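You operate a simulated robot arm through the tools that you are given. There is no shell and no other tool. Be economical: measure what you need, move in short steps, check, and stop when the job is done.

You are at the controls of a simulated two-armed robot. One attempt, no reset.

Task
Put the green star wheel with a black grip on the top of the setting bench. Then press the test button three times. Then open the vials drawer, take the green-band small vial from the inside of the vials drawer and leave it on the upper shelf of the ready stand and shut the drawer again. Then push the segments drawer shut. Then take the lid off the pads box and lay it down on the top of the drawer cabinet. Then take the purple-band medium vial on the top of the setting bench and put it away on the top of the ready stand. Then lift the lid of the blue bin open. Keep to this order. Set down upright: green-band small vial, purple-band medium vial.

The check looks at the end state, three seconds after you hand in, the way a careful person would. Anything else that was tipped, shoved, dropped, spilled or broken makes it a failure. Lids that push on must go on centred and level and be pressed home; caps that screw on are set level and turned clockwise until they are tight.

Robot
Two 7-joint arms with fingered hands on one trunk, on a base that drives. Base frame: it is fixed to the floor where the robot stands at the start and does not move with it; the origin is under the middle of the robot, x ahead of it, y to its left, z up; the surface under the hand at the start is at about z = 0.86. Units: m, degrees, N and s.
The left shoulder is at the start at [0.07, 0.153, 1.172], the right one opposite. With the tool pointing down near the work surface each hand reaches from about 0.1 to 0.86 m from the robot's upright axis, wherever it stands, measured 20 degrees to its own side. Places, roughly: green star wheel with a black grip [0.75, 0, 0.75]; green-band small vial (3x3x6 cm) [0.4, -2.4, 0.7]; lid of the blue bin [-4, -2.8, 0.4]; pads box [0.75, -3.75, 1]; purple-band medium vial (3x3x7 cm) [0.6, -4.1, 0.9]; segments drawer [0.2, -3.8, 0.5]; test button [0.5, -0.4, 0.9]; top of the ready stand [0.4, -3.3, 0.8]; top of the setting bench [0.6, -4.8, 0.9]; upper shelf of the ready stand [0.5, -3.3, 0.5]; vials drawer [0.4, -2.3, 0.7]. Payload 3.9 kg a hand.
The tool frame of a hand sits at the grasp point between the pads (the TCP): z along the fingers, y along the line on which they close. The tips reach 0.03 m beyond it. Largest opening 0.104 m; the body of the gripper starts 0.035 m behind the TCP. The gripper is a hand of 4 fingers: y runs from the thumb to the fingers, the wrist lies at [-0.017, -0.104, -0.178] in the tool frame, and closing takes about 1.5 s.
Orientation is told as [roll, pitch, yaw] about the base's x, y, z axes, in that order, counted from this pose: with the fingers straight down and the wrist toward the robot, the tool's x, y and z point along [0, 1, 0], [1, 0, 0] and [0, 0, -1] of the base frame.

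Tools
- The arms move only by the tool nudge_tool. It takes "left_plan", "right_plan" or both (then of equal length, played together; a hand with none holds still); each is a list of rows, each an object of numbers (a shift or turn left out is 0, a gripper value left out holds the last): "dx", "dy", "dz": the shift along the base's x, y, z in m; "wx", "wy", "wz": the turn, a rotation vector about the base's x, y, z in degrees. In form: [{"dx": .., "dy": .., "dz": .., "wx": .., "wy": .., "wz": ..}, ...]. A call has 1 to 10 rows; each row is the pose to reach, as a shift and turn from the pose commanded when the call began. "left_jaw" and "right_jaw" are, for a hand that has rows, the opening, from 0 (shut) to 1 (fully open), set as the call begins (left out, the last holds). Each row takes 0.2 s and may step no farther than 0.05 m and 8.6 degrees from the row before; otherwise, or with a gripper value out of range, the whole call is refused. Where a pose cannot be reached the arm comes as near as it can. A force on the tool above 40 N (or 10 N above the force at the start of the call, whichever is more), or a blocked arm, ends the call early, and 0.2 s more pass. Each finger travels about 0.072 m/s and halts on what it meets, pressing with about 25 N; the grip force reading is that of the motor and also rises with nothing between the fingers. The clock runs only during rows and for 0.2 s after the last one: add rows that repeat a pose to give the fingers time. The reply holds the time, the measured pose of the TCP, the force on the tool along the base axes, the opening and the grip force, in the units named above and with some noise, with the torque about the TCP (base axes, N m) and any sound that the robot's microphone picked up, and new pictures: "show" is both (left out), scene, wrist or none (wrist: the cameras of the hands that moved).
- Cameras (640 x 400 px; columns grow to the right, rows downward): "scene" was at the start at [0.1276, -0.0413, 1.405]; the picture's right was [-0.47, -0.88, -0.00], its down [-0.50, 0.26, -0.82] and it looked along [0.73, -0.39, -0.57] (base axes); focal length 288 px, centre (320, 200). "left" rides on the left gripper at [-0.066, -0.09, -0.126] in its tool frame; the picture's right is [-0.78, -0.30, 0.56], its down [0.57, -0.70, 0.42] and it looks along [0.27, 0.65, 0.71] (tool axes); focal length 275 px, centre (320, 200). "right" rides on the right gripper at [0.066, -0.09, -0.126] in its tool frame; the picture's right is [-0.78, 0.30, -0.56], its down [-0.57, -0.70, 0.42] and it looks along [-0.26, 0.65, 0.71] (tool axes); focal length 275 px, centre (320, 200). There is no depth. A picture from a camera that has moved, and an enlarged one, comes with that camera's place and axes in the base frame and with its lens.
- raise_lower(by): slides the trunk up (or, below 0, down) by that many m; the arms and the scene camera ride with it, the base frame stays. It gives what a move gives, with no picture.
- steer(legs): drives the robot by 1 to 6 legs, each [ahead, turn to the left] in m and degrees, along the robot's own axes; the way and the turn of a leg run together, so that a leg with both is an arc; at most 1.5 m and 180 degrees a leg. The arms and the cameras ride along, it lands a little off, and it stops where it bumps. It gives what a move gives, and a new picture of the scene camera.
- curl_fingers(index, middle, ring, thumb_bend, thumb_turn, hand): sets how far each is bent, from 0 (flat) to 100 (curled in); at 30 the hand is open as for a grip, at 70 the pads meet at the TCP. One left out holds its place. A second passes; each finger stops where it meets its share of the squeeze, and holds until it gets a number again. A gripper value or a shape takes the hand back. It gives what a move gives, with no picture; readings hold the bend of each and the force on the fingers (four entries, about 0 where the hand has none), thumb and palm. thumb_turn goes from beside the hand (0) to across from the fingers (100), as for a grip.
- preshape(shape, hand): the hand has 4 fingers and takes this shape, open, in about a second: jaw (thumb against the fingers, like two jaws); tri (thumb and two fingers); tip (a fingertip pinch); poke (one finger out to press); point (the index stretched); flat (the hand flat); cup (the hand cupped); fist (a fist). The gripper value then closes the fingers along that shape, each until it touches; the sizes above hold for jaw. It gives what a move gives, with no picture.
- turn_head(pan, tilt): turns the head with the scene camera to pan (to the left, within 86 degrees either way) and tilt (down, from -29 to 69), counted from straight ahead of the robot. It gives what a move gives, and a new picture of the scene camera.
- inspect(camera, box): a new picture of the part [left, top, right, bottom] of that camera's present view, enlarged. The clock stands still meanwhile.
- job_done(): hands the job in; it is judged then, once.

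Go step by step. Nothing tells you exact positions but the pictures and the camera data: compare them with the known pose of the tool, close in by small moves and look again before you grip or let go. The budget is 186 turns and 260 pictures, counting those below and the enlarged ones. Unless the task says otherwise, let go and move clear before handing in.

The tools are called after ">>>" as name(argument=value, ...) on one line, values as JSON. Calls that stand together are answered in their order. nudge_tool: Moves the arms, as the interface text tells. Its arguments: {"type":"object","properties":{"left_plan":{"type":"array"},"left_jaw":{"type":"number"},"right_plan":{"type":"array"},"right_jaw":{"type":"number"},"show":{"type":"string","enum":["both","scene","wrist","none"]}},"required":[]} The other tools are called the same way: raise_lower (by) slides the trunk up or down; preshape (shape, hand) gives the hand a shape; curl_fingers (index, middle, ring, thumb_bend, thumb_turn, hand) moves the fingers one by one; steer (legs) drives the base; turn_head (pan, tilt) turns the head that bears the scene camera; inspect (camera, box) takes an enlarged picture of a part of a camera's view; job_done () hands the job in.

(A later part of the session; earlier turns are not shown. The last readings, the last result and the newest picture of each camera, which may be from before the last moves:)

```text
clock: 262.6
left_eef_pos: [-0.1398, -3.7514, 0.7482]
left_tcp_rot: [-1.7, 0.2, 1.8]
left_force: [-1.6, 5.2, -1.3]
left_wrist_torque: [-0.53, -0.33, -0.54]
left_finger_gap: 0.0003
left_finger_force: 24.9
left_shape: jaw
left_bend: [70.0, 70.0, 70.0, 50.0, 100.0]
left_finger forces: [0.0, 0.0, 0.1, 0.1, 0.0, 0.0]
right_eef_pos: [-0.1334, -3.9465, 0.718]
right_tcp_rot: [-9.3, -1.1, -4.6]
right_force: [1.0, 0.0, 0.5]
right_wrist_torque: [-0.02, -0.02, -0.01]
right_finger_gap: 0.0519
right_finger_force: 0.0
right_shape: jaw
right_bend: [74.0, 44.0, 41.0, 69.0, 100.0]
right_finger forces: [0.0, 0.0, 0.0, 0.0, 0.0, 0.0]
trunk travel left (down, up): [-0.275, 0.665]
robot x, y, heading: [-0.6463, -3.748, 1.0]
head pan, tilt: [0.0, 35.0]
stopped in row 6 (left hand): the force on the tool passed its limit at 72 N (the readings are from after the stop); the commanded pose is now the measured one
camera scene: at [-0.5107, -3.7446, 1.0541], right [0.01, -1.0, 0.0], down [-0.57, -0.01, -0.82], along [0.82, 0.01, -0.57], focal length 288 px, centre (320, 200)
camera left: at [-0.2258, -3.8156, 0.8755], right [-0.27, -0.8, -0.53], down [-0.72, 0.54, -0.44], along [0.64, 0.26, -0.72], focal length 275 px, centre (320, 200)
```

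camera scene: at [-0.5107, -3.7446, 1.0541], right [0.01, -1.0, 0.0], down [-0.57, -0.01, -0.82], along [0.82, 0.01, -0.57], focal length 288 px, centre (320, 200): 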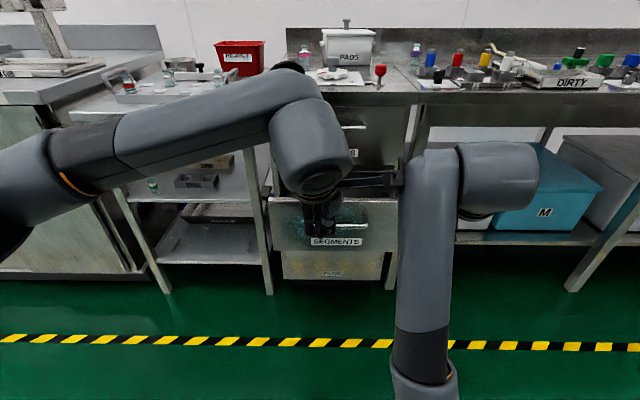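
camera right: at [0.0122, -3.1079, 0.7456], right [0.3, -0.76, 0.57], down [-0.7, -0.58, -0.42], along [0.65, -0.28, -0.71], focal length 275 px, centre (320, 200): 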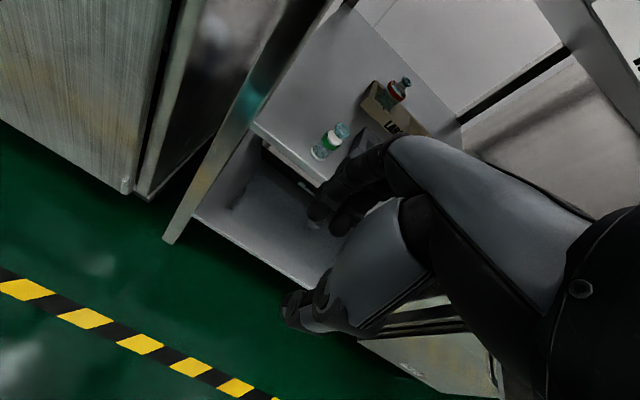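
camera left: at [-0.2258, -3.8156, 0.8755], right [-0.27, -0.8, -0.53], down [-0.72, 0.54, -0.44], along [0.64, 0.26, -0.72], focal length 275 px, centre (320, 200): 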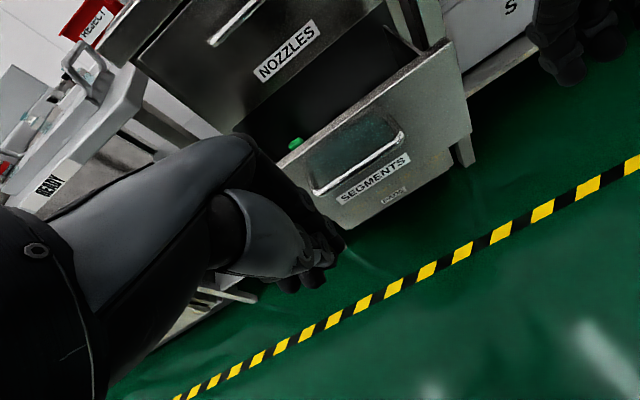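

The two arms touched each other. I'll lift the left a little, move the right arm out to the right, then continue down.

>>> nudge_tool(left_plan=[{"dz": 0.02, "dy": 0.02}, {"dz": 0.03, "dy": 0.03}], show="none")

>>> nudge_tool(right_plan=[{"dy": -0.04, "wx": 3}, {"dy": -0.08, "wx": 6}, {"dy": -0.12, "wx": 9, "wz": 2}, {"dy": -0.16, "dz": 0.02, "wx": 9, "wz": 4}, {"dy": -0.2, "dz": 0.06, "wx": 9, "wz": 4}], show="none")

>>> nudge_tool(left_plan=[{"dz": -0.04, "dy": -0.02}, {"dz": -0.08, "dy": -0.03}, {"dz": -0.12, "dy": -0.03}, {"dz": -0.16, "dy": -0.03}, {"dz": -0.2, "dy": -0.03}], show="both")

```text
clock: 263.2
left_eef_pos: [-0.1393, -3.7187, 0.7789]
left_tcp_rot: [-1.8, 0.1, 1.9]
left_force: [0.2, 0.0, 0.2]
left_wrist_torque: [0.0, 0.0, 0.01]
left_finger_gap: 0.0
left_finger_force: 25.5
left_shape: jaw
left_bend: [70.0, 70.0, 70.0, 50.0, 100.0]
left_finger forces: [0.1, 0.0, 0.1, 0.1, 0.1, 0.0]
right_eef_pos: [-0.132, -3.9455, 0.7173]
right_tcp_rot: [-9.4, -1.1, -4.5]
right_force: [-0.3, 0.6, 0.4]
right_wrist_torque: [-0.02, -0.02, 0.02]
right_finger_gap: 0.0518
right_finger_force: 0.1
right_shape: jaw
right_bend: [74.0, 44.0, 41.0, 69.0, 100.0]
right_finger forces: [0.0, 0.1, 0.1, 0.1, 0.0, 0.0]
trunk travel left (down, up): [-0.275, 0.665]
robot x, y, heading: [-0.6471, -3.7471, 0.8]
head pan, tilt: [0.0, 35.0]
```

```text
refused: row 5 steps farther than a row can; nothing moved
```

```text
clock: 264.4
left_eef_pos: [-0.1422, -3.7489, 0.5768]
left_tcp_rot: [-1.7, 0.1, 1.7]
left_force: [-0.7, 1.1, -0.1]
left_wrist_torque: [0.0, 0.01, 0.02]
left_finger_gap: 0.0
left_finger_force: 25.3
left_shape: jaw
left_bend: [70.0, 70.0, 70.0, 50.0, 100.0]
left_finger forces: [0.0, 0.0, 0.1, 0.0, 0.1, 0.1]
right_eef_pos: [-0.1306, -3.9471, 0.719]
right_tcp_rot: [-9.3, -1.0, -4.5]
right_force: [0.0, 0.4, 0.3]
right_wrist_torque: [-0.01, 0.0, 0.0]
right_finger_gap: 0.0517
right_finger_force: 0.1
right_shape: jaw
right_bend: [74.0, 44.0, 41.0, 69.0, 100.0]
right_finger forces: [0.0, 0.0, 0.1, 0.0, 0.0, 0.0]
trunk travel left (down, up): [-0.275, 0.665]
robot x, y, heading: [-0.6522, -3.7476, 0.9]
head pan, tilt: [0.0, 35.0]
camera scene: at [-0.5103, -3.7444, 1.054], right [0.01, -1.0, 0.0], down [-0.57, -0.01, -0.82], along [0.82, 0.01, -0.57], focal length 288 px, centre (320, 200)
camera left: at [-0.2282, -3.8139, 0.7043], right [-0.27, -0.8, -0.53], down [-0.72, 0.54, -0.44], along [0.64, 0.26, -0.72], focal length 275 px, centre (320, 200)
```

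scene: 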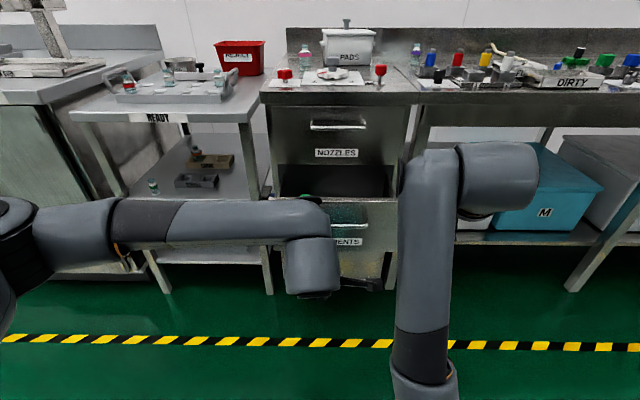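
left: 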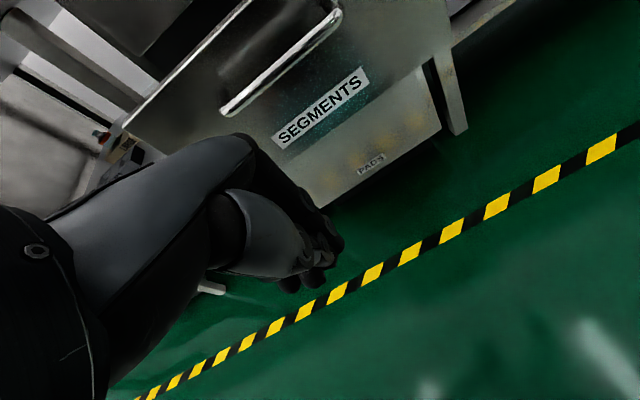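

The hand is level with the bar (z 0.587). I'll drive forward 0.26 m to push, then finish with the arm.

>>> steer(legs=[[0.26, -0.8]])

>>> nudge_tool(left_plan=[{"dx": 0.015}, {"dx": 0.03}, {"dx": 0.042}, {"dx": 0.054}, {"dx": 0.066}, {"dx": 0.078}, {"dx": 0.09}], show="both")

```text
clock: 266.2
left_eef_pos: [0.1171, -3.7595, 0.577]
left_tcp_rot: [-1.8, 0.0, 0.7]
left_force: [0.7, 0.7, 0.2]
left_wrist_torque: [0.03, 0.01, 0.02]
left_finger_gap: 0.0001
left_finger_force: 25.6
left_shape: jaw
left_bend: [70.0, 70.0, 70.0, 50.0, 100.0]
left_finger forces: [0.1, 0.0, 0.0, 0.1, 0.0, 0.0]
right_eef_pos: [0.123, -3.9555, 0.7196]
right_tcp_rot: [-9.4, -1.1, -5.7]
right_force: [0.5, -0.1, -0.1]
right_wrist_torque: [0.01, -0.02, 0.02]
right_finger_gap: 0.0518
right_finger_force: 0.0
right_shape: jaw
right_bend: [74.0, 44.0, 41.0, 69.0, 100.0]
right_finger forces: [0.1, 0.1, 0.1, 0.0, 0.0, 0.0]
trunk travel left (down, up): [-0.275, 0.665]
robot x, y, heading: [-0.3882, -3.7438, -0.6]
head pan, tilt: [0.0, 35.0]
camera scene: at [-0.251, -3.7459, 1.0539], right [0.0, -1.0, 0.0], down [-0.57, 0.0, -0.82], along [0.82, 0.0, -0.57], focal length 288 px, centre (320, 200)
```

scene: 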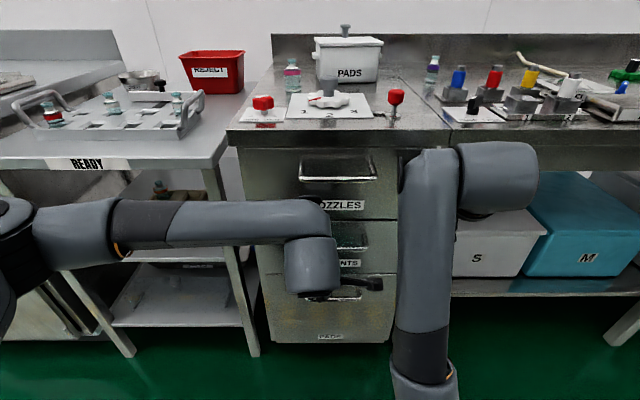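

```text
clock: 267.5
left_eef_pos: [0.1696, -3.7597, 0.5773]
left_tcp_rot: [-1.7, 1.0, 0.4]
left_force: [-24.2, 5.8, 11.2]
left_wrist_torque: [-0.02, -0.88, 0.47]
left_finger_gap: 0.0003
left_finger_force: 24.6
left_shape: jaw
left_bend: [70.0, 70.0, 70.0, 50.0, 100.0]
left_finger forces: [0.0, 25.5, 0.3, 0.0, 0.0, 0.0]
right_eef_pos: [0.1199, -3.9532, 0.7196]
right_tcp_rot: [-9.4, -1.4, -5.4]
right_force: [0.1, -0.3, 0.2]
right_wrist_torque: [-0.03, -0.01, 0.0]
right_finger_gap: 0.052
right_finger_force: 0.0
right_shape: jaw
right_bend: [74.0, 44.0, 41.0, 69.0, 100.0]
right_finger forces: [0.0, 0.1, 0.0, 0.0, 0.0, 0.1]
trunk travel left (down, up): [-0.275, 0.665]
robot x, y, heading: [-0.3918, -3.7472, 0.0]
head pan, tilt: [0.0, 35.0]
stopped in row 6 (left hand): the force on the tool passed its limit at 49 N (the readings are from after the stop); the commanded pose is now the measured one
camera scene: at [-0.2557, -3.7449, 1.0547], right [0.0, -1.0, 0.0], down [-0.57, 0.0, -0.82], along [0.82, 0.0, -0.57], focal length 288 px, centre (320, 200)
camera left: at [0.0847, -3.8211, 0.705], right [-0.3, -0.79, -0.53], down [-0.71, 0.55, -0.43], along [0.63, 0.25, -0.73], focal length 275 px, centre (320, 200)
```

scene: 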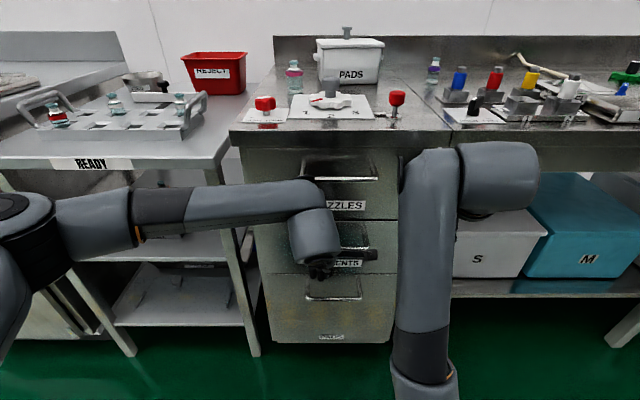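
left: 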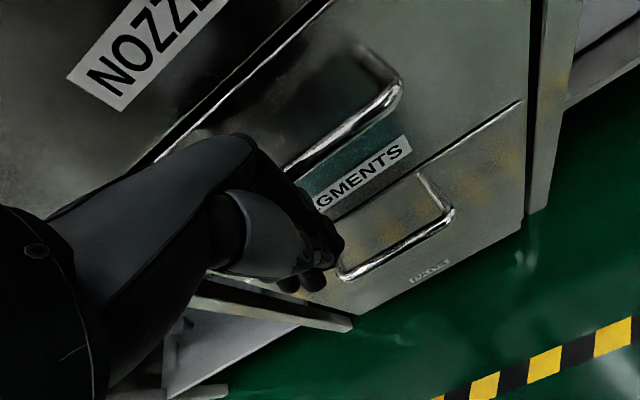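

The segments drawer is shut (49 N at the stop). I'll withdraw the left hand, then raise the trunk for the pads box lid.

>>> nudge_tool(left_plan=[{"dx": -0.03}, {"dx": -0.07}, {"dx": -0.11}, {"dx": -0.15}], show="none")

>>> steer(legs=[[-0.1, 0]])

>>> raise_lower(by=0.45)

>>> turn_head(pan=0, tilt=35)

```text
clock: 268.5
left_eef_pos: [0.023, -3.7578, 0.575]
left_tcp_rot: [-1.5, 0.9, 0.6]
left_force: [0.1, -0.6, 0.1]
left_wrist_torque: [0.0, -0.02, -0.03]
left_finger_gap: 0.0001
left_finger_force: 24.9
left_shape: jaw
left_bend: [70.0, 70.0, 70.0, 51.0, 100.0]
left_finger forces: [0.1, 0.1, 0.1, 0.0, 0.1, 0.0]
right_eef_pos: [0.1227, -3.9542, 0.7194]
right_tcp_rot: [-9.3, -1.1, -5.5]
right_force: [0.0, 1.2, -0.5]
right_wrist_torque: [0.0, -0.01, 0.02]
right_finger_gap: 0.0518
right_finger_force: 0.1
right_shape: jaw
right_bend: [74.0, 44.0, 41.0, 69.0, 100.0]
right_finger forces: [0.1, 0.0, 0.0, 0.0, 0.0, 0.0]
trunk travel left (down, up): [-0.275, 0.665]
robot x, y, heading: [-0.3885, -3.7447, -0.3]
head pan, tilt: [0.0, 35.0]
```

```text
clock: 269.6
left_eef_pos: [-0.0763, -3.7567, 0.5736]
left_tcp_rot: [-1.6, 0.8, 0.5]
left_force: [-0.5, -0.3, 0.3]
left_wrist_torque: [-0.03, 0.02, 0.01]
left_finger_gap: 0.0002
left_finger_force: 25.3
left_shape: jaw
left_bend: [70.0, 70.0, 70.0, 51.0, 100.0]
left_finger forces: [0.0, 0.0, 0.1, 0.0, 0.0, 0.1]
right_eef_pos: [0.0225, -3.9537, 0.7189]
right_tcp_rot: [-9.2, -1.2, -5.5]
right_force: [-0.5, 0.6, -0.4]
right_wrist_torque: [-0.01, -0.02, -0.01]
right_finger_gap: 0.0522
right_finger_force: 0.1
right_shape: jaw
right_bend: [74.0, 44.0, 41.0, 69.0, 100.0]
right_finger forces: [0.1, 0.0, 0.1, 0.0, 0.0, 0.0]
trunk travel left (down, up): [-0.275, 0.665]
robot x, y, heading: [-0.4901, -3.7416, -0.3]
head pan, tilt: [0.0, 35.0]
camera scene: at [-0.3537, -3.7453, 1.0542], right [0.0, -1.0, 0.0], down [-0.57, 0.0, -0.82], along [0.82, 0.0, -0.57], focal length 288 px, centre (320, 200)
```

scene: 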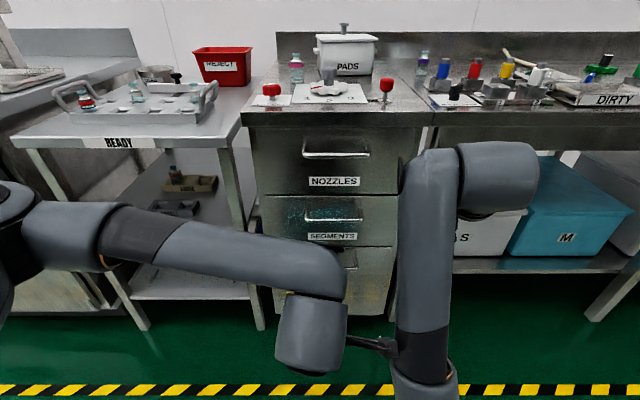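

```text
refused: 0.45 is not a number from -0.4 to 0.4
```

```text
clock: 270.2
left_eef_pos: [-0.0774, -3.7578, 0.5741]
left_tcp_rot: [-1.6, 0.9, 0.6]
left_force: [0.3, 0.5, -0.1]
left_wrist_torque: [-0.02, 0.0, -0.01]
left_finger_gap: 0.0004
left_finger_force: 24.6
left_shape: jaw
left_bend: [70.0, 70.0, 70.0, 51.0, 100.0]
left_finger forces: [0.0, 0.0, 0.0, 0.0, 0.0, 0.0]
right_eef_pos: [0.023, -3.9529, 0.7174]
right_tcp_rot: [-9.4, -1.1, -5.6]
right_force: [-0.6, -0.3, 0.6]
right_wrist_torque: [0.01, -0.02, 0.01]
right_finger_gap: 0.0519
right_finger_force: 0.1
right_shape: jaw
right_bend: [74.0, 44.0, 41.0, 69.0, 100.0]
right_finger forces: [0.1, 0.0, 0.1, 0.0, 0.0, 0.0]
trunk travel left (down, up): [-0.275, 0.665]
robot x, y, heading: [-0.4888, -3.7423, -0.5]
head pan, tilt: [0.0, 35.0]
camera scene: at [-0.3526, -3.7453, 1.054], right [0.0, -1.0, 0.0], down [-0.57, 0.0, -0.82], along [0.82, 0.0, -0.57], focal length 288 px, centre (320, 200)
```

scene: 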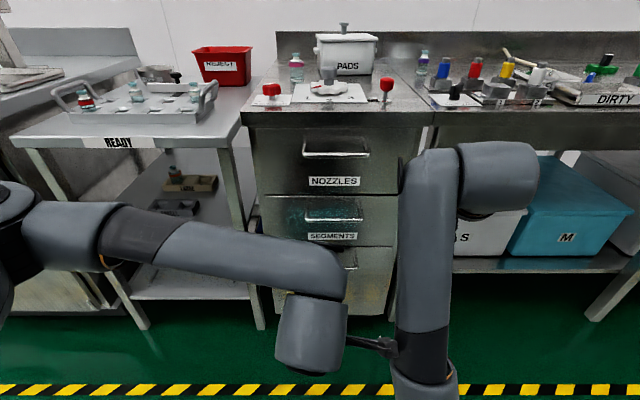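

>>> raise_lower(by=0.4)

>>> turn_head(pan=0, tilt=32)

>>> inspect(camera="scene", box=[220, 80, 460, 250])

```text
clock: 274.1
left_eef_pos: [-0.0762, -3.758, 0.9733]
left_tcp_rot: [-1.6, 0.9, 0.5]
left_force: [-0.3, 0.1, 0.4]
left_wrist_torque: [0.0, -0.02, 0.02]
left_finger_gap: 0.0001
left_finger_force: 25.4
left_shape: jaw
left_bend: [70.0, 70.0, 70.0, 51.0, 100.0]
left_finger forces: [0.0, 0.1, 0.1, 0.1, 0.0, 0.1]
right_eef_pos: [0.0212, -3.9539, 1.1181]
right_tcp_rot: [-9.3, -1.1, -5.5]
right_force: [-0.9, -0.5, 0.1]
right_wrist_torque: [-0.01, -0.04, 0.0]
right_finger_gap: 0.0517
right_finger_force: 0.0
right_shape: jaw
right_bend: [74.0, 44.0, 41.0, 69.0, 100.0]
right_finger forces: [0.0, 0.0, 0.0, 0.1, 0.1, 0.1]
trunk travel left (down, up): [-0.675, 0.265]
robot x, y, heading: [-0.4923, -3.7443, -0.2]
head pan, tilt: [0.0, 35.0]
```

```text
clock: 274.7
left_eef_pos: [-0.0765, -3.7573, 0.9739]
left_tcp_rot: [-1.5, 0.9, 0.6]
left_force: [0.7, -0.3, -0.4]
left_wrist_torque: [0.0, 0.05, 0.01]
left_finger_gap: 0.0
left_finger_force: 24.7
left_shape: jaw
left_bend: [70.0, 70.0, 70.0, 51.0, 100.0]
left_finger forces: [0.1, 0.1, 0.1, 0.0, 0.0, 0.1]
right_eef_pos: [0.0229, -3.9538, 1.1186]
right_tcp_rot: [-9.4, -1.0, -5.5]
right_force: [0.3, 0.3, -0.1]
right_wrist_torque: [0.02, 0.02, 0.0]
right_finger_gap: 0.0519
right_finger_force: 0.0
right_shape: jaw
right_bend: [74.0, 44.0, 41.0, 69.0, 100.0]
right_finger forces: [0.0, 0.0, 0.1, 0.0, 0.0, 0.0]
trunk travel left (down, up): [-0.675, 0.265]
robot x, y, heading: [-0.4893, -3.7441, -0.2]
head pan, tilt: [0.0, 32.0]
camera scene: at [-0.3511, -3.7453, 1.4587], right [0.0, -1.0, 0.0], down [-0.53, 0.0, -0.85], along [0.85, 0.0, -0.53], focal length 288 px, centre (320, 200)
```

scene: 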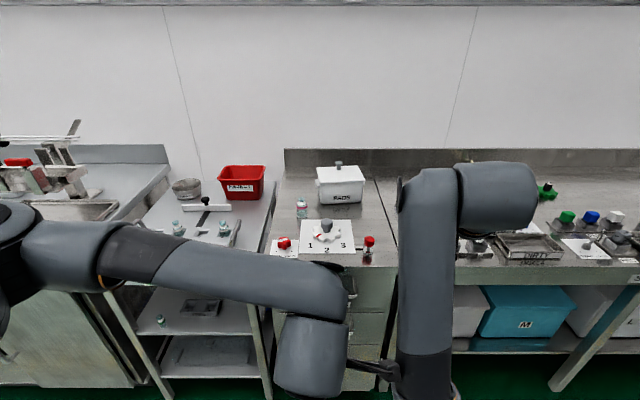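

```text
2.35 times, centred on (340, 165) of scene
camera zoom: at [-0.3511, -3.7453, 1.4587], right [0.0, -1.0, 0.0], down [-0.53, 0.0, -0.85], along [0.85, 0.0, -0.53], focal length 678 px, centre (273, 282)
```

zoom: 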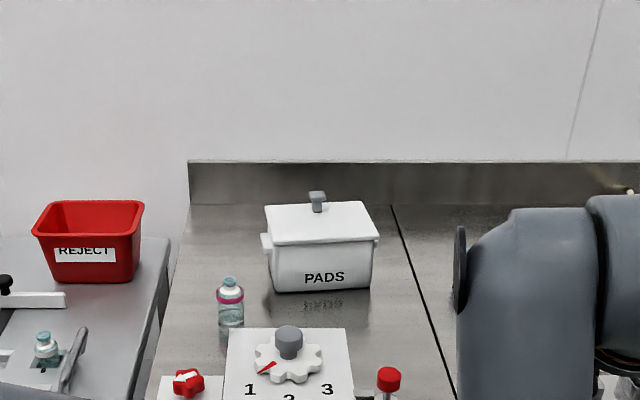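

The pads box lid knob is at about (0.64, -3.815, 1.0). There's a free strip left of the box on the cabinet top (y from -3.72 to -3.58) for the lid turned 90°. I'll raise the left hand and drive up close.

>>> nudge_tool(left_plan=[{"dz": 0.04}, {"dz": 0.08}, {"dz": 0.12}, {"dz": 0.16}, {"dz": 0.2}, {"dz": 0.22, "wx": 1.5}], left_jaw=1, show="none")

>>> nudge_tool(right_plan=[{"dz": 0.03, "wx": 4, "dy": -0.02}, {"dz": 0.06, "wx": 9, "wz": 2, "dy": -0.04}, {"dz": 0.09, "wx": 9, "wz": 5, "dy": -0.06}], show="none")

>>> steer(legs=[[0.4, 0]])

>>> turn_head(pan=0, tilt=40)

```text
clock: 276.1
left_eef_pos: [-0.0766, -3.7571, 1.1956]
left_tcp_rot: [0.0, 0.9, 0.6]
left_force: [0.5, 1.0, 0.3]
left_wrist_torque: [-0.01, -0.03, -0.03]
left_finger_gap: 0.1037
left_finger_force: 0.1
left_shape: jaw
left_bend: [30.0, 30.0, 30.0, 30.0, 97.0]
left_finger forces: [0.0, 0.0, 0.0, 0.1, 0.0, 0.1]
right_eef_pos: [0.0239, -3.9548, 1.1169]
right_tcp_rot: [-9.2, -1.1, -5.5]
right_force: [0.0, 0.4, -0.6]
right_wrist_torque: [-0.01, -0.02, 0.02]
right_finger_gap: 0.0515
right_finger_force: 0.1
right_shape: jaw
right_bend: [74.0, 44.0, 41.0, 69.0, 100.0]
right_finger forces: [0.0, 0.0, 0.0, 0.1, 0.1, 0.0]
trunk travel left (down, up): [-0.675, 0.265]
robot x, y, heading: [-0.4901, -3.7462, -0.0]
head pan, tilt: [0.0, 32.0]
```

```text
clock: 277.1
left_eef_pos: [-0.0769, -3.7565, 1.1953]
left_tcp_rot: [-0.1, 0.9, 0.7]
left_force: [-0.8, 0.3, 0.5]
left_wrist_torque: [0.03, 0.02, 0.02]
left_finger_gap: 0.1037
left_finger_force: 0.0
left_shape: jaw
left_bend: [30.0, 30.0, 30.0, 30.0, 97.0]
left_finger forces: [0.0, 0.1, 0.0, 0.0, 0.1, 0.1]
right_eef_pos: [0.0303, -4.0635, 1.221]
right_tcp_rot: [-2.6, -2.0, -6.0]
right_force: [0.0, -0.5, 0.2]
right_wrist_torque: [-0.02, 0.0, -0.02]
right_finger_gap: 0.0517
right_finger_force: 0.2
right_shape: jaw
right_bend: [74.0, 44.0, 41.0, 69.0, 100.0]
right_finger forces: [0.0, 0.0, 0.1, 0.1, 0.0, 0.0]
right hand out of reach, approached as far as the arm can: row 2, 3
trunk travel left (down, up): [-0.675, 0.265]
robot x, y, heading: [-0.4899, -3.7462, 0.1]
head pan, tilt: [0.0, 32.0]
stopped in row 3 (right hand): the arm was blocked; the commanded pose is now the measured one
```

```text
clock: 279.6
left_eef_pos: [0.3263, -3.758, 1.196]
left_tcp_rot: [-0.1, 0.8, 0.5]
left_force: [-0.2, 0.1, -0.1]
left_wrist_torque: [0.0, 0.01, -0.03]
left_finger_gap: 0.1038
left_finger_force: 0.2
left_shape: jaw
left_bend: [30.0, 30.0, 30.0, 30.0, 97.0]
left_finger forces: [0.0, 0.0, 0.1, 0.0, 0.0, 0.1]
right_eef_pos: [0.4312, -4.0649, 1.2227]
right_tcp_rot: [-2.6, -2.0, -5.9]
right_force: [0.2, 0.2, -0.1]
right_wrist_torque: [-0.02, 0.01, 0.01]
right_finger_gap: 0.052
right_finger_force: 0.2
right_shape: jaw
right_bend: [74.0, 44.0, 41.0, 69.0, 100.0]
right_finger forces: [0.0, 0.0, 0.0, 0.1, 0.1, 0.1]
trunk travel left (down, up): [-0.675, 0.265]
robot x, y, heading: [-0.0893, -3.744, -0.2]
head pan, tilt: [0.0, 32.0]
camera scene: at [0.051, -3.7464, 1.4588], right [0.0, -1.0, 0.0], down [-0.53, 0.0, -0.85], along [0.85, 0.0, -0.53], focal length 288 px, centre (320, 200)
```

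scene: 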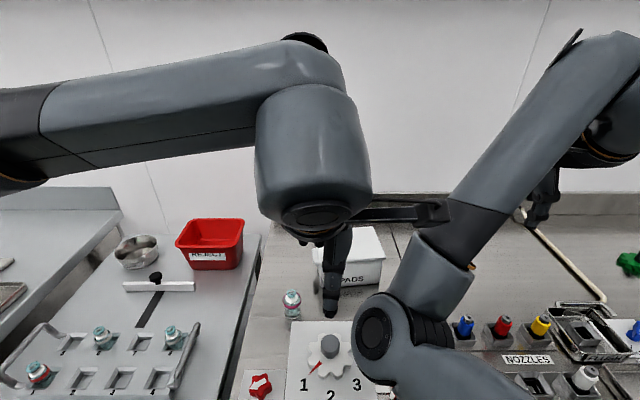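

```text
clock: 280.3
left_eef_pos: [0.3277, -3.7583, 1.195]
left_tcp_rot: [0.0, 0.9, 0.5]
left_force: [1.1, 0.4, 0.0]
left_wrist_torque: [-0.02, 0.02, 0.0]
left_finger_gap: 0.1038
left_finger_force: 0.2
left_shape: jaw
left_bend: [30.0, 30.0, 30.0, 30.0, 97.0]
left_finger forces: [0.0, 0.0, 0.0, 0.1, 0.0, 0.0]
right_eef_pos: [0.4322, -4.0663, 1.2218]
right_tcp_rot: [-2.6, -2.0, -6.1]
right_force: [0.1, 0.5, -0.1]
right_wrist_torque: [0.0, 0.03, 0.0]
right_finger_gap: 0.0516
right_finger_force: 0.0
right_shape: jaw
right_bend: [74.0, 44.0, 41.0, 69.0, 100.0]
right_finger forces: [0.0, 0.0, 0.0, 0.0, 0.0, 0.0]
trunk travel left (down, up): [-0.675, 0.265]
robot x, y, heading: [-0.0888, -3.7439, -0.2]
head pan, tilt: [0.0, 40.0]
camera scene: at [0.048, -3.7464, 1.4465], right [0.0, -1.0, 0.0], down [-0.64, 0.0, -0.77], along [0.77, 0.0, -0.64], focal length 288 px, centre (320, 200)
```

scene: 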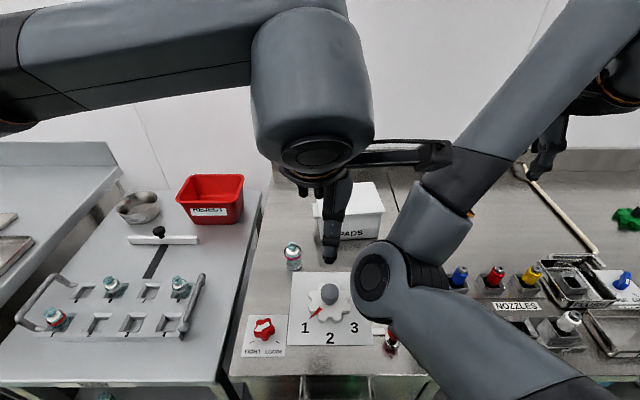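

The right elbow is crowding the middle. I'll move the right hand out to its side and take the left hand over the lid.

>>> nudge_tool(right_plan=[{"dx": -0.03, "dy": -0.03, "wz": 2}, {"dx": -0.06, "dy": -0.06, "wz": 4, "wx": 1}, {"dx": -0.09, "dy": -0.09, "wz": 6, "wx": 2}, {"dx": -0.12, "dy": -0.12, "wz": 6, "wx": 2.6}, {"dx": -0.13, "dy": -0.15, "dz": -0.02, "wz": 6, "wx": 2.6}], right_jaw=1, show="none")

>>> nudge_tool(left_plan=[{"dx": 0.04}, {"dx": 0.08}, {"dx": 0.12}, {"dx": 0.16, "dy": -0.01}, {"dx": 0.2, "dy": -0.03}, {"dx": 0.24, "dy": -0.045}], left_jaw=1, show="both")

```text
clock: 281.5
left_eef_pos: [0.3274, -3.7605, 1.1946]
left_tcp_rot: [0.0, 1.0, 0.5]
left_force: [0.6, 0.3, 0.4]
left_wrist_torque: [0.03, 0.0, 0.02]
left_finger_gap: 0.1037
left_finger_force: 0.0
left_shape: jaw
left_bend: [30.0, 30.0, 30.0, 30.0, 97.0]
left_finger forces: [0.0, 0.0, 0.1, 0.0, 0.0, 0.1]
right_eef_pos: [0.3041, -4.2162, 1.1973]
right_tcp_rot: [0.1, -1.8, 0.0]
right_force: [0.5, 0.3, 0.0]
right_wrist_torque: [-0.01, 0.01, 0.0]
right_finger_gap: 0.1037
right_finger_force: 0.0
right_shape: jaw
right_bend: [30.0, 30.0, 30.0, 30.0, 97.0]
right_finger forces: [0.0, 0.0, 0.0, 0.1, 0.1, 0.0]
trunk travel left (down, up): [-0.675, 0.265]
robot x, y, heading: [-0.084, -3.7443, -0.2]
head pan, tilt: [0.0, 40.0]
```

```text
clock: 282.9
left_eef_pos: [0.5677, -3.8045, 1.1939]
left_tcp_rot: [0.1, 0.9, 0.5]
left_force: [0.6, 0.8, 0.0]
left_wrist_torque: [0.0, -0.01, -0.03]
left_finger_gap: 0.1039
left_finger_force: 0.0
left_shape: jaw
left_bend: [30.0, 30.0, 30.0, 30.0, 97.0]
left_finger forces: [0.0, 0.1, 0.1, 0.0, 0.0, 0.0]
right_eef_pos: [0.3049, -4.2156, 1.1976]
right_tcp_rot: [0.0, -1.8, 0.0]
right_force: [0.3, 0.1, -0.2]
right_wrist_torque: [0.02, 0.0, -0.04]
right_finger_gap: 0.1038
right_finger_force: 0.1
right_shape: jaw
right_bend: [30.0, 30.0, 30.0, 30.0, 97.0]
right_finger forces: [0.0, 0.0, 0.1, 0.0, 0.0, 0.0]
trunk travel left (down, up): [-0.675, 0.265]
robot x, y, heading: [-0.0862, -3.7436, -0.4]
head pan, tilt: [0.0, 40.0]
camera scene: at [0.0485, -3.7479, 1.4464], right [0.0, -1.0, 0.0], down [-0.64, 0.0, -0.77], along [0.77, 0.0, -0.64], focal length 288 px, centre (320, 200)
camera left: at [0.4811, -3.8714, 1.32], right [-0.3, -0.78, -0.55], down [-0.71, 0.57, -0.41], along [0.63, 0.27, -0.72], focal length 275 px, centre (320, 200)
```

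scene: 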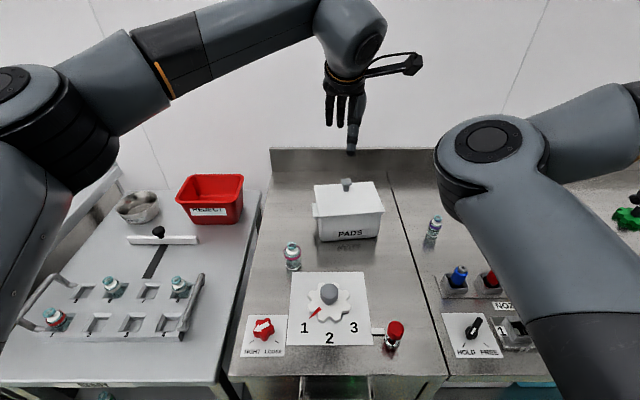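
left: 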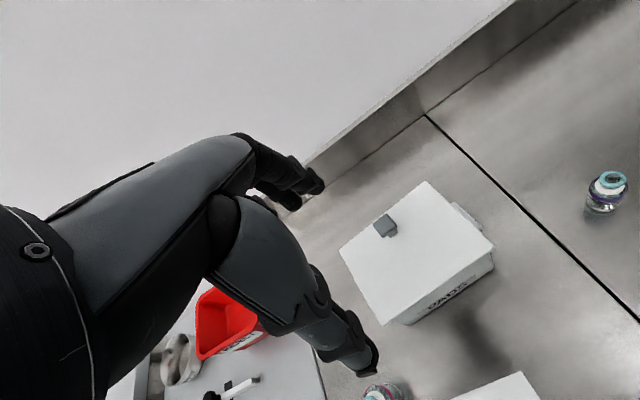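

The knob is at about (0.663, -3.818), top z about 0.99. I'll look at its shape.

>>> inspect(camera="left", box=[320, 160, 520, 340])

>>> inspect(camera="scene", box=[230, 150, 450, 310])

```text
2.22 times, centred on (420, 250) of left
camera zoom: at [0.4811, -3.8714, 1.32], right [-0.3, -0.78, -0.55], down [-0.71, 0.57, -0.41], along [0.63, 0.27, -0.72], focal length 612 px, centre (98, 89)
```

zoom: 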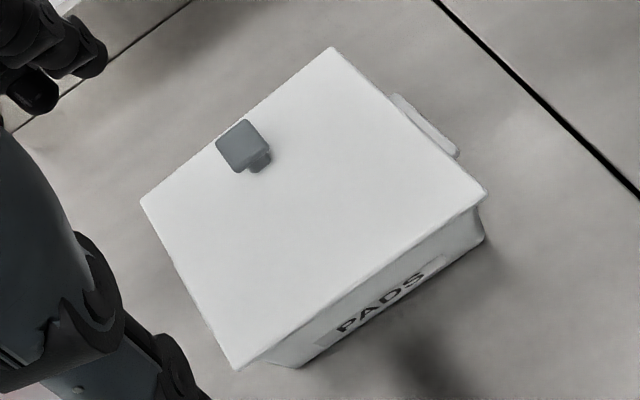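

```text
2.50 times, centred on (340, 230) of scene
camera zoom: at [0.0485, -3.7479, 1.4464], right [0.0, -1.0, 0.0], down [-0.64, 0.0, -0.77], along [0.77, 0.0, -0.64], focal length 720 px, centre (270, 125)
```

zoom: 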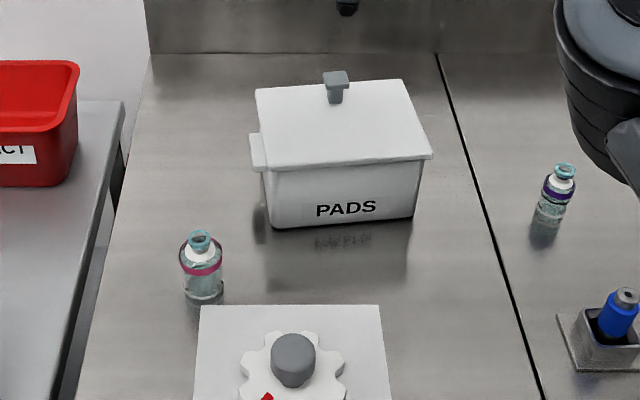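

The lid is 0.13 x 0.17 m with a square cap knob slightly behind its centre. I'll keep the lid unturned, and come down over the knob with yaw 0.

>>> nudge_tool(left_plan=[{"dx": 0.04, "dy": -0.007, "dz": -0.01}, {"dx": 0.075, "dy": -0.0135, "dz": -0.04}, {"dx": 0.095, "dy": -0.0135, "dz": -0.075}, {"dx": 0.095, "dy": -0.0135, "dz": -0.11}, {"dx": 0.095, "dy": -0.0135, "dz": -0.144}], left_jaw=0.6, show="both")

>>> inspect(camera="left", box=[220, 130, 460, 350])

```text
clock: 284.1
left_eef_pos: [0.6638, -3.8151, 1.0496]
left_tcp_rot: [-0.2, 0.9, 0.4]
left_force: [0.1, 0.2, 0.5]
left_wrist_torque: [0.01, -0.04, 0.01]
left_finger_gap: 0.0628
left_finger_force: 0.0
left_shape: jaw
left_bend: [73.0, 40.0, 37.0, 63.0, 99.0]
left_finger forces: [0.0, 0.1, 0.1, 0.0, 0.0, 0.0]
right_eef_pos: [0.3053, -4.2141, 1.1992]
right_tcp_rot: [0.1, -1.8, -0.1]
right_force: [0.2, -0.8, 0.7]
right_wrist_torque: [0.0, -0.02, -0.01]
right_finger_gap: 0.104
right_finger_force: 0.0
right_shape: jaw
right_bend: [30.0, 30.0, 30.0, 30.0, 97.0]
right_finger forces: [0.1, 0.0, 0.0, 0.0, 0.0, 0.0]
trunk travel left (down, up): [-0.675, 0.265]
robot x, y, heading: [-0.0879, -3.7427, -0.1]
head pan, tilt: [0.0, 40.0]
camera scene: at [0.0486, -3.747, 1.4464], right [0.0, -1.0, 0.0], down [-0.64, 0.0, -0.77], along [0.77, 0.0, -0.64], focal length 288 px, centre (320, 200)
camera left: at [0.5776, -3.883, 1.1772], right [-0.3, -0.78, -0.55], down [-0.71, 0.57, -0.41], along [0.63, 0.27, -0.72], focal length 275 px, centre (320, 200)
```

scene: 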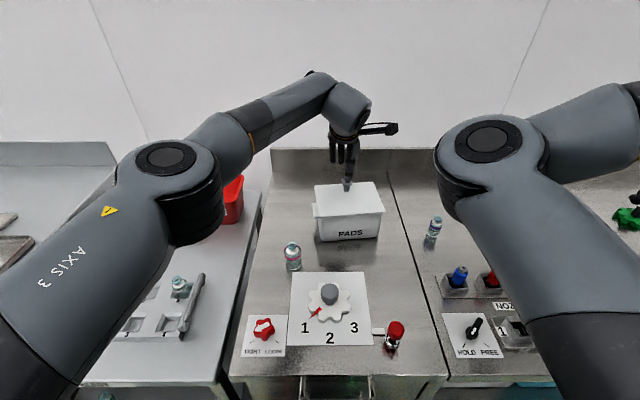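
left: 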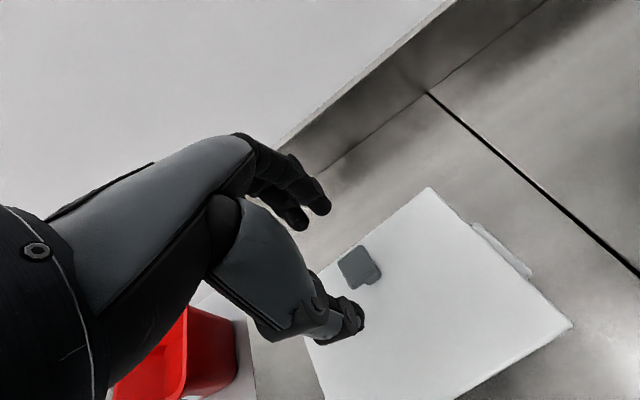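

```text
1.82 times, centred on (340, 240) of left
camera zoom: at [0.5776, -3.883, 1.1772], right [-0.3, -0.78, -0.55], down [-0.71, 0.57, -0.41], along [0.63, 0.27, -0.72], focal length 500 px, centre (284, 127)
```

zoom: 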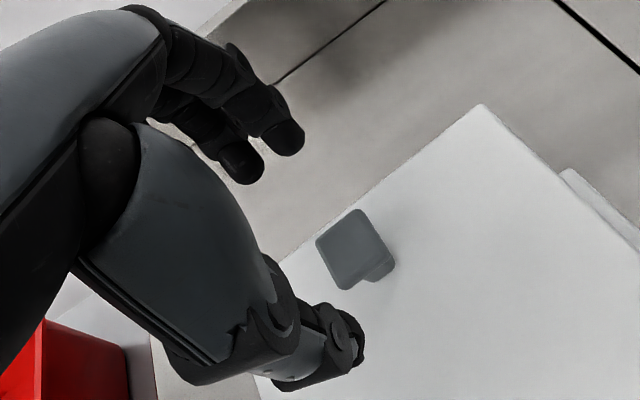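

The knob is 4 mm further right and the lid is turned about 5°. I'll adjust, descend and close.

>>> nudge_tool(left_plan=[{"dx": 0.001, "dy": -0.004, "dz": -0.015, "wz": 4.5}, {"dx": 0.001, "dy": -0.004, "dz": -0.03, "wz": 4.5}, {"dx": 0.001, "dy": -0.004, "dz": -0.045, "wz": 4.5}, {"dx": 0.001, "dy": -0.004, "dz": -0.056, "wz": 4.5}], left_jaw=0.6, show="wrist")

>>> inspect(camera="left", box=[220, 130, 460, 350])

```text
clock: 285.1
left_eef_pos: [0.6631, -3.8213, 0.9955]
left_tcp_rot: [-0.2, 0.9, 4.9]
left_force: [-0.5, 0.3, 0.0]
left_wrist_torque: [0.02, -0.03, 0.0]
left_finger_gap: 0.0627
left_finger_force: 0.0
left_shape: jaw
left_bend: [73.0, 40.0, 37.0, 63.0, 99.0]
left_finger forces: [0.0, 0.0, 0.1, 0.1, 0.0, 0.0]
right_eef_pos: [0.3045, -4.2155, 1.1987]
right_tcp_rot: [0.0, -1.9, 0.0]
right_force: [-0.4, -0.7, 0.6]
right_wrist_torque: [0.04, 0.02, 0.01]
right_finger_gap: 0.1035
right_finger_force: 0.0
right_shape: jaw
right_bend: [30.0, 30.0, 30.0, 30.0, 97.0]
right_finger forces: [0.1, 0.0, 0.0, 0.0, 0.1, 0.0]
trunk travel left (down, up): [-0.675, 0.265]
robot x, y, heading: [-0.087, -3.7467, 0.1]
head pan, tilt: [0.0, 40.0]
camera left: at [0.5819, -3.8935, 1.1226], right [-0.24, -0.8, -0.55], down [-0.75, 0.51, -0.41], along [0.61, 0.32, -0.72], focal length 275 px, centre (320, 200)
```

left: 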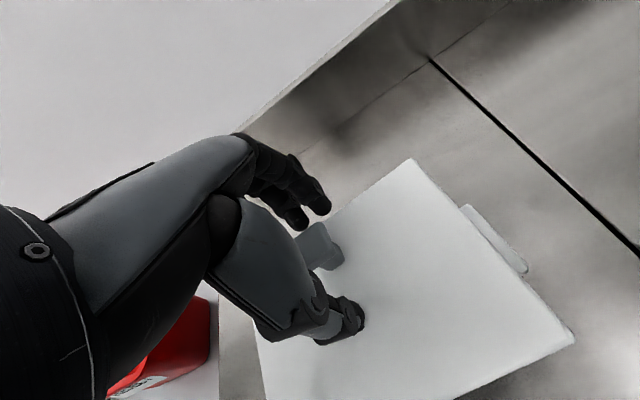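

```text
1.82 times, centred on (340, 240) of left
camera zoom: at [0.5819, -3.8935, 1.1226], right [-0.24, -0.8, -0.55], down [-0.75, 0.51, -0.41], along [0.61, 0.32, -0.72], focal length 500 px, centre (284, 127)
```

zoom: 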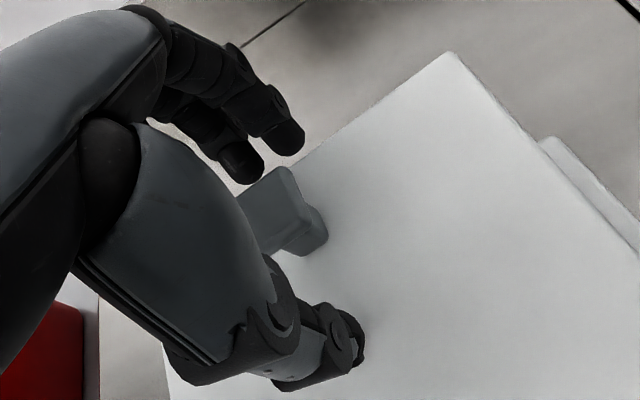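

The cap sits at the grasp point. I'll close and lift the lid slightly.

>>> nudge_tool(left_plan=[{"dz": -0.003}, {"dz": -0.004}, {"dz": -0.004}, {"dz": -0.004}, {"dz": -0.004}, {"dz": -0.004}], left_jaw=0, show="none")

>>> nudge_tool(left_plan=[{"dz": 0.01}, {"dz": 0.02}, {"dz": 0.035}, {"dz": 0.05}], show="both")

```text
clock: 286.5
left_eef_pos: [0.661, -3.8211, 0.9922]
left_tcp_rot: [-0.1, 1.0, 5.0]
left_force: [0.4, 0.6, 1.3]
left_wrist_torque: [-0.02, -0.03, 0.04]
left_finger_gap: 0.0133
left_finger_force: 24.6
left_shape: jaw
left_bend: [73.0, 63.0, 68.0, 75.0, 100.0]
left_finger forces: [12.7, 6.6, 0.0, 0.1, 20.0, 0.1]
right_eef_pos: [0.3045, -4.2144, 1.1987]
right_tcp_rot: [0.0, -1.9, 0.0]
right_force: [-0.4, -0.2, -0.5]
right_wrist_torque: [0.02, -0.01, -0.01]
right_finger_gap: 0.1038
right_finger_force: 0.0
right_shape: jaw
right_bend: [30.0, 30.0, 30.0, 30.0, 97.0]
right_finger forces: [0.0, 0.0, 0.1, 0.0, 0.0, 0.0]
trunk travel left (down, up): [-0.675, 0.265]
robot x, y, heading: [-0.0891, -3.7473, 0.1]
head pan, tilt: [0.0, 40.0]
heard: snap
```

```text
clock: 287.5
left_eef_pos: [0.661, -3.8211, 1.0418]
left_tcp_rot: [-0.1, 0.9, 5.0]
left_force: [-1.1, -0.7, -0.6]
left_wrist_torque: [0.0, -0.02, -0.03]
left_finger_gap: 0.0132
left_finger_force: 24.7
left_shape: jaw
left_bend: [73.0, 63.0, 68.0, 75.0, 100.0]
left_finger forces: [11.9, 7.1, 0.1, 0.0, 20.3, 0.0]
right_eef_pos: [0.3037, -4.2147, 1.1993]
right_tcp_rot: [-0.1, -1.9, 0.0]
right_force: [-0.6, 0.7, -0.2]
right_wrist_torque: [0.0, 0.01, 0.0]
right_finger_gap: 0.1036
right_finger_force: 0.1
right_shape: jaw
right_bend: [30.0, 30.0, 30.0, 30.0, 97.0]
right_finger forces: [0.0, 0.0, 0.0, 0.1, 0.0, 0.0]
trunk travel left (down, up): [-0.675, 0.265]
robot x, y, heading: [-0.0837, -3.7485, -0.2]
head pan, tilt: [0.0, 40.0]
camera scene: at [0.0472, -3.7467, 1.4465], right [0.0, -1.0, 0.0], down [-0.64, 0.0, -0.77], along [0.77, 0.0, -0.64], focal length 288 px, centre (320, 200)
camera left: at [0.5815, -3.8944, 1.1685], right [-0.24, -0.8, -0.55], down [-0.75, 0.51, -0.42], along [0.61, 0.32, -0.72], focal length 275 px, centre (320, 200)
```

scene: 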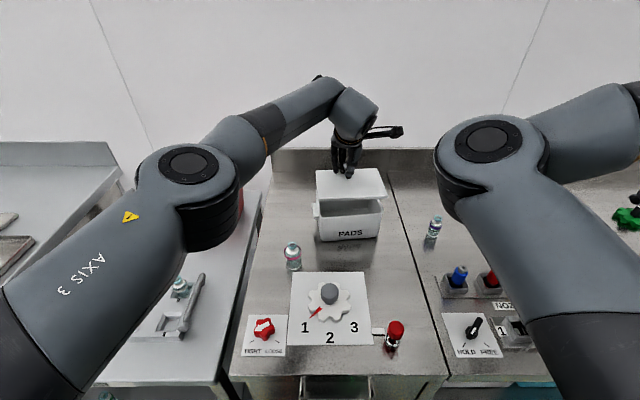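
left: 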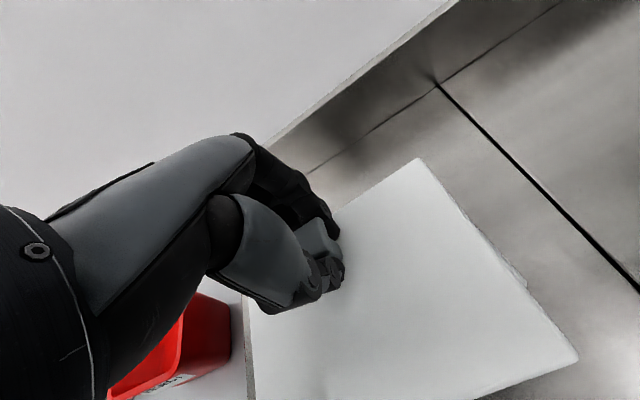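

The lid came off with a snap and the box stayed put. I'll lift higher, carry it left, and square it up.

>>> nudge_tool(left_plan=[{"dz": 0.03}, {"dz": 0.05, "dy": 0.03, "wz": -1}, {"dz": 0.05, "dy": 0.07, "wz": -3}, {"dz": 0.05, "dy": 0.11, "wz": -5}, {"dz": 0.05, "dy": 0.15, "wz": -5}, {"dz": 0.05, "dy": 0.195, "wz": -5}, {"dz": 0.02, "dy": 0.195, "wz": -5}, {"dz": -0.02, "dy": 0.195, "wz": -5}], show="both")

>>> inspect(camera="scene", box=[200, 120, 440, 310])

```text
clock: 289.3
left_eef_pos: [0.6657, -3.6258, 1.021]
left_tcp_rot: [-0.2, 0.9, -0.1]
left_force: [0.6, -0.3, -0.7]
left_wrist_torque: [-0.03, -0.02, -0.02]
left_finger_gap: 0.013
left_finger_force: 25.0
left_shape: jaw
left_bend: [73.0, 63.0, 68.0, 75.0, 100.0]
left_finger forces: [11.8, 7.3, 0.0, 0.0, 20.3, 0.0]
right_eef_pos: [0.3046, -4.2154, 1.1979]
right_tcp_rot: [0.0, -1.9, 0.0]
right_force: [0.1, -0.9, 0.0]
right_wrist_torque: [0.01, 0.0, 0.0]
right_finger_gap: 0.1037
right_finger_force: 0.0
right_shape: jaw
right_bend: [30.0, 30.0, 30.0, 30.0, 97.0]
right_finger forces: [0.0, 0.1, 0.0, 0.0, 0.0, 0.0]
trunk travel left (down, up): [-0.675, 0.265]
robot x, y, heading: [-0.0882, -3.747, -0.1]
head pan, tilt: [0.0, 40.0]
camera scene: at [0.049, -3.7467, 1.4464], right [0.0, -1.0, 0.0], down [-0.64, 0.0, -0.77], along [0.77, 0.0, -0.64], focal length 288 px, centre (320, 200)
camera left: at [0.5786, -3.6911, 1.1471], right [-0.3, -0.78, -0.55], down [-0.71, 0.57, -0.41], along [0.64, 0.26, -0.72], focal length 275 px, centre (320, 200)
```

scene: 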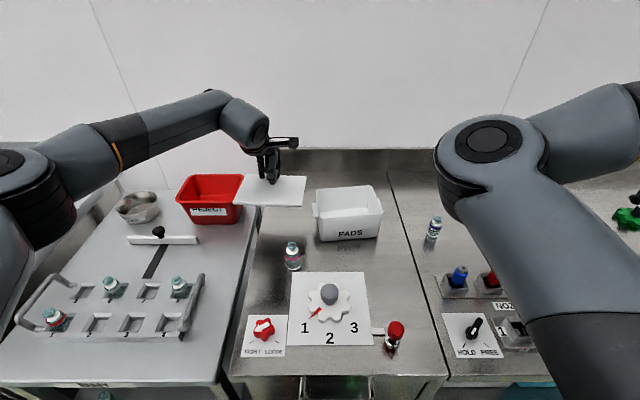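
left: 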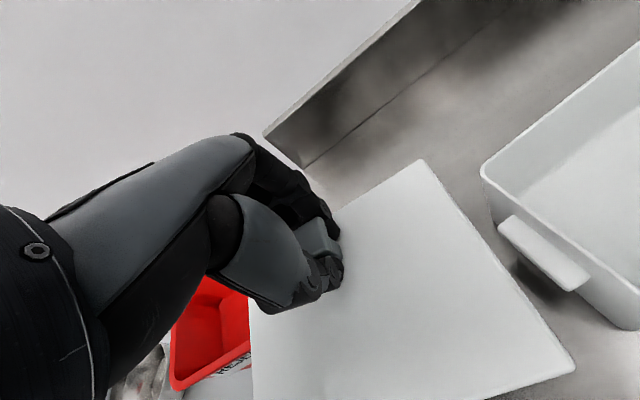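

```text
2.11 times, centred on (320, 215) of scene
camera zoom: at [0.049, -3.7467, 1.4464], right [0.0, -1.0, 0.0], down [-0.64, 0.0, -0.77], along [0.77, 0.0, -0.64], focal length 607 px, centre (320, 168)
```

zoom: 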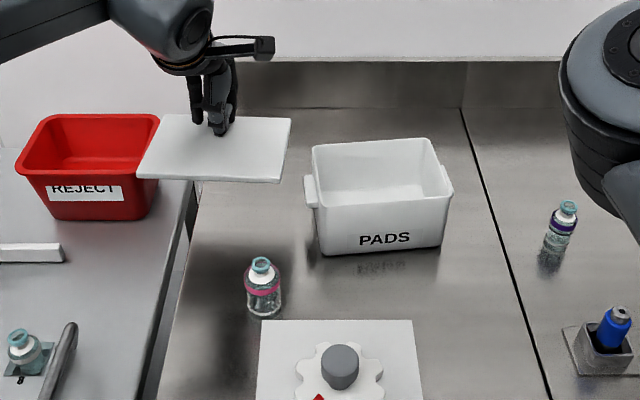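

The lid is level. I'll shift it slightly right, still clear of the box ear, and lower it close to the surface.

>>> nudge_tool(left_plan=[{"dy": -0.017, "dz": -0.01}, {"dy": -0.017, "dz": -0.04}, {"dy": -0.017, "dz": -0.065}, {"dy": -0.017, "dz": -0.085}], show="both")

>>> inspect(camera="scene", box=[200, 120, 440, 310])

```text
clock: 290.3
left_eef_pos: [0.6617, -3.643, 0.9375]
left_tcp_rot: [-0.2, 0.8, 0.1]
left_force: [0.2, 2.8, 6.6]
left_wrist_torque: [-0.38, 0.06, 0.1]
left_finger_gap: 0.0125
left_finger_force: 25.5
left_shape: jaw
left_bend: [73.0, 63.0, 68.0, 75.0, 100.0]
left_finger forces: [29.6, 11.9, 0.0, 0.1, 27.2, 0.1]
right_eef_pos: [0.3034, -4.2145, 1.1999]
right_tcp_rot: [0.0, -1.8, 0.1]
right_force: [0.8, -0.6, 0.6]
right_wrist_torque: [0.03, -0.01, 0.0]
right_finger_gap: 0.1038
right_finger_force: 0.0
right_shape: jaw
right_bend: [30.0, 30.0, 30.0, 30.0, 97.0]
right_finger forces: [0.0, 0.1, 0.0, 0.1, 0.0, 0.1]
trunk travel left (down, up): [-0.675, 0.265]
robot x, y, heading: [-0.088, -3.7485, 0.0]
head pan, tilt: [0.0, 40.0]
camera scene: at [0.0472, -3.7464, 1.4467], right [0.0, -1.0, 0.0], down [-0.64, 0.0, -0.77], along [0.77, 0.0, -0.64], focal length 288 px, centre (320, 200)
camera left: at [0.5758, -3.7085, 1.0634], right [-0.3, -0.78, -0.55], down [-0.71, 0.57, -0.42], along [0.64, 0.26, -0.72], focal length 275 px, centre (320, 200)
```

scene: 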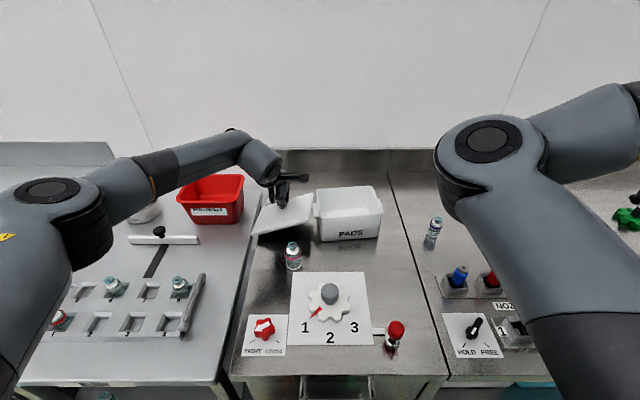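
left: 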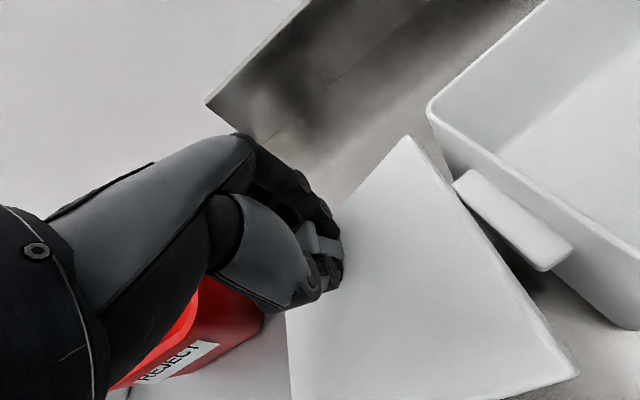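

```text
2.11 times, centred on (320, 215) of scene
camera zoom: at [0.0472, -3.7464, 1.4467], right [0.0, -1.0, 0.0], down [-0.64, 0.0, -0.77], along [0.77, 0.0, -0.64], focal length 607 px, centre (320, 168)
```

zoom: 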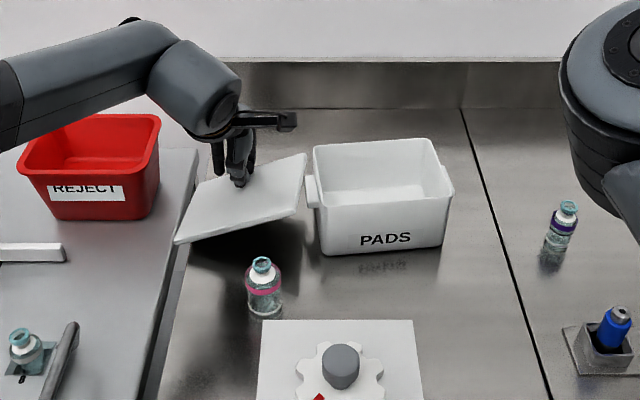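

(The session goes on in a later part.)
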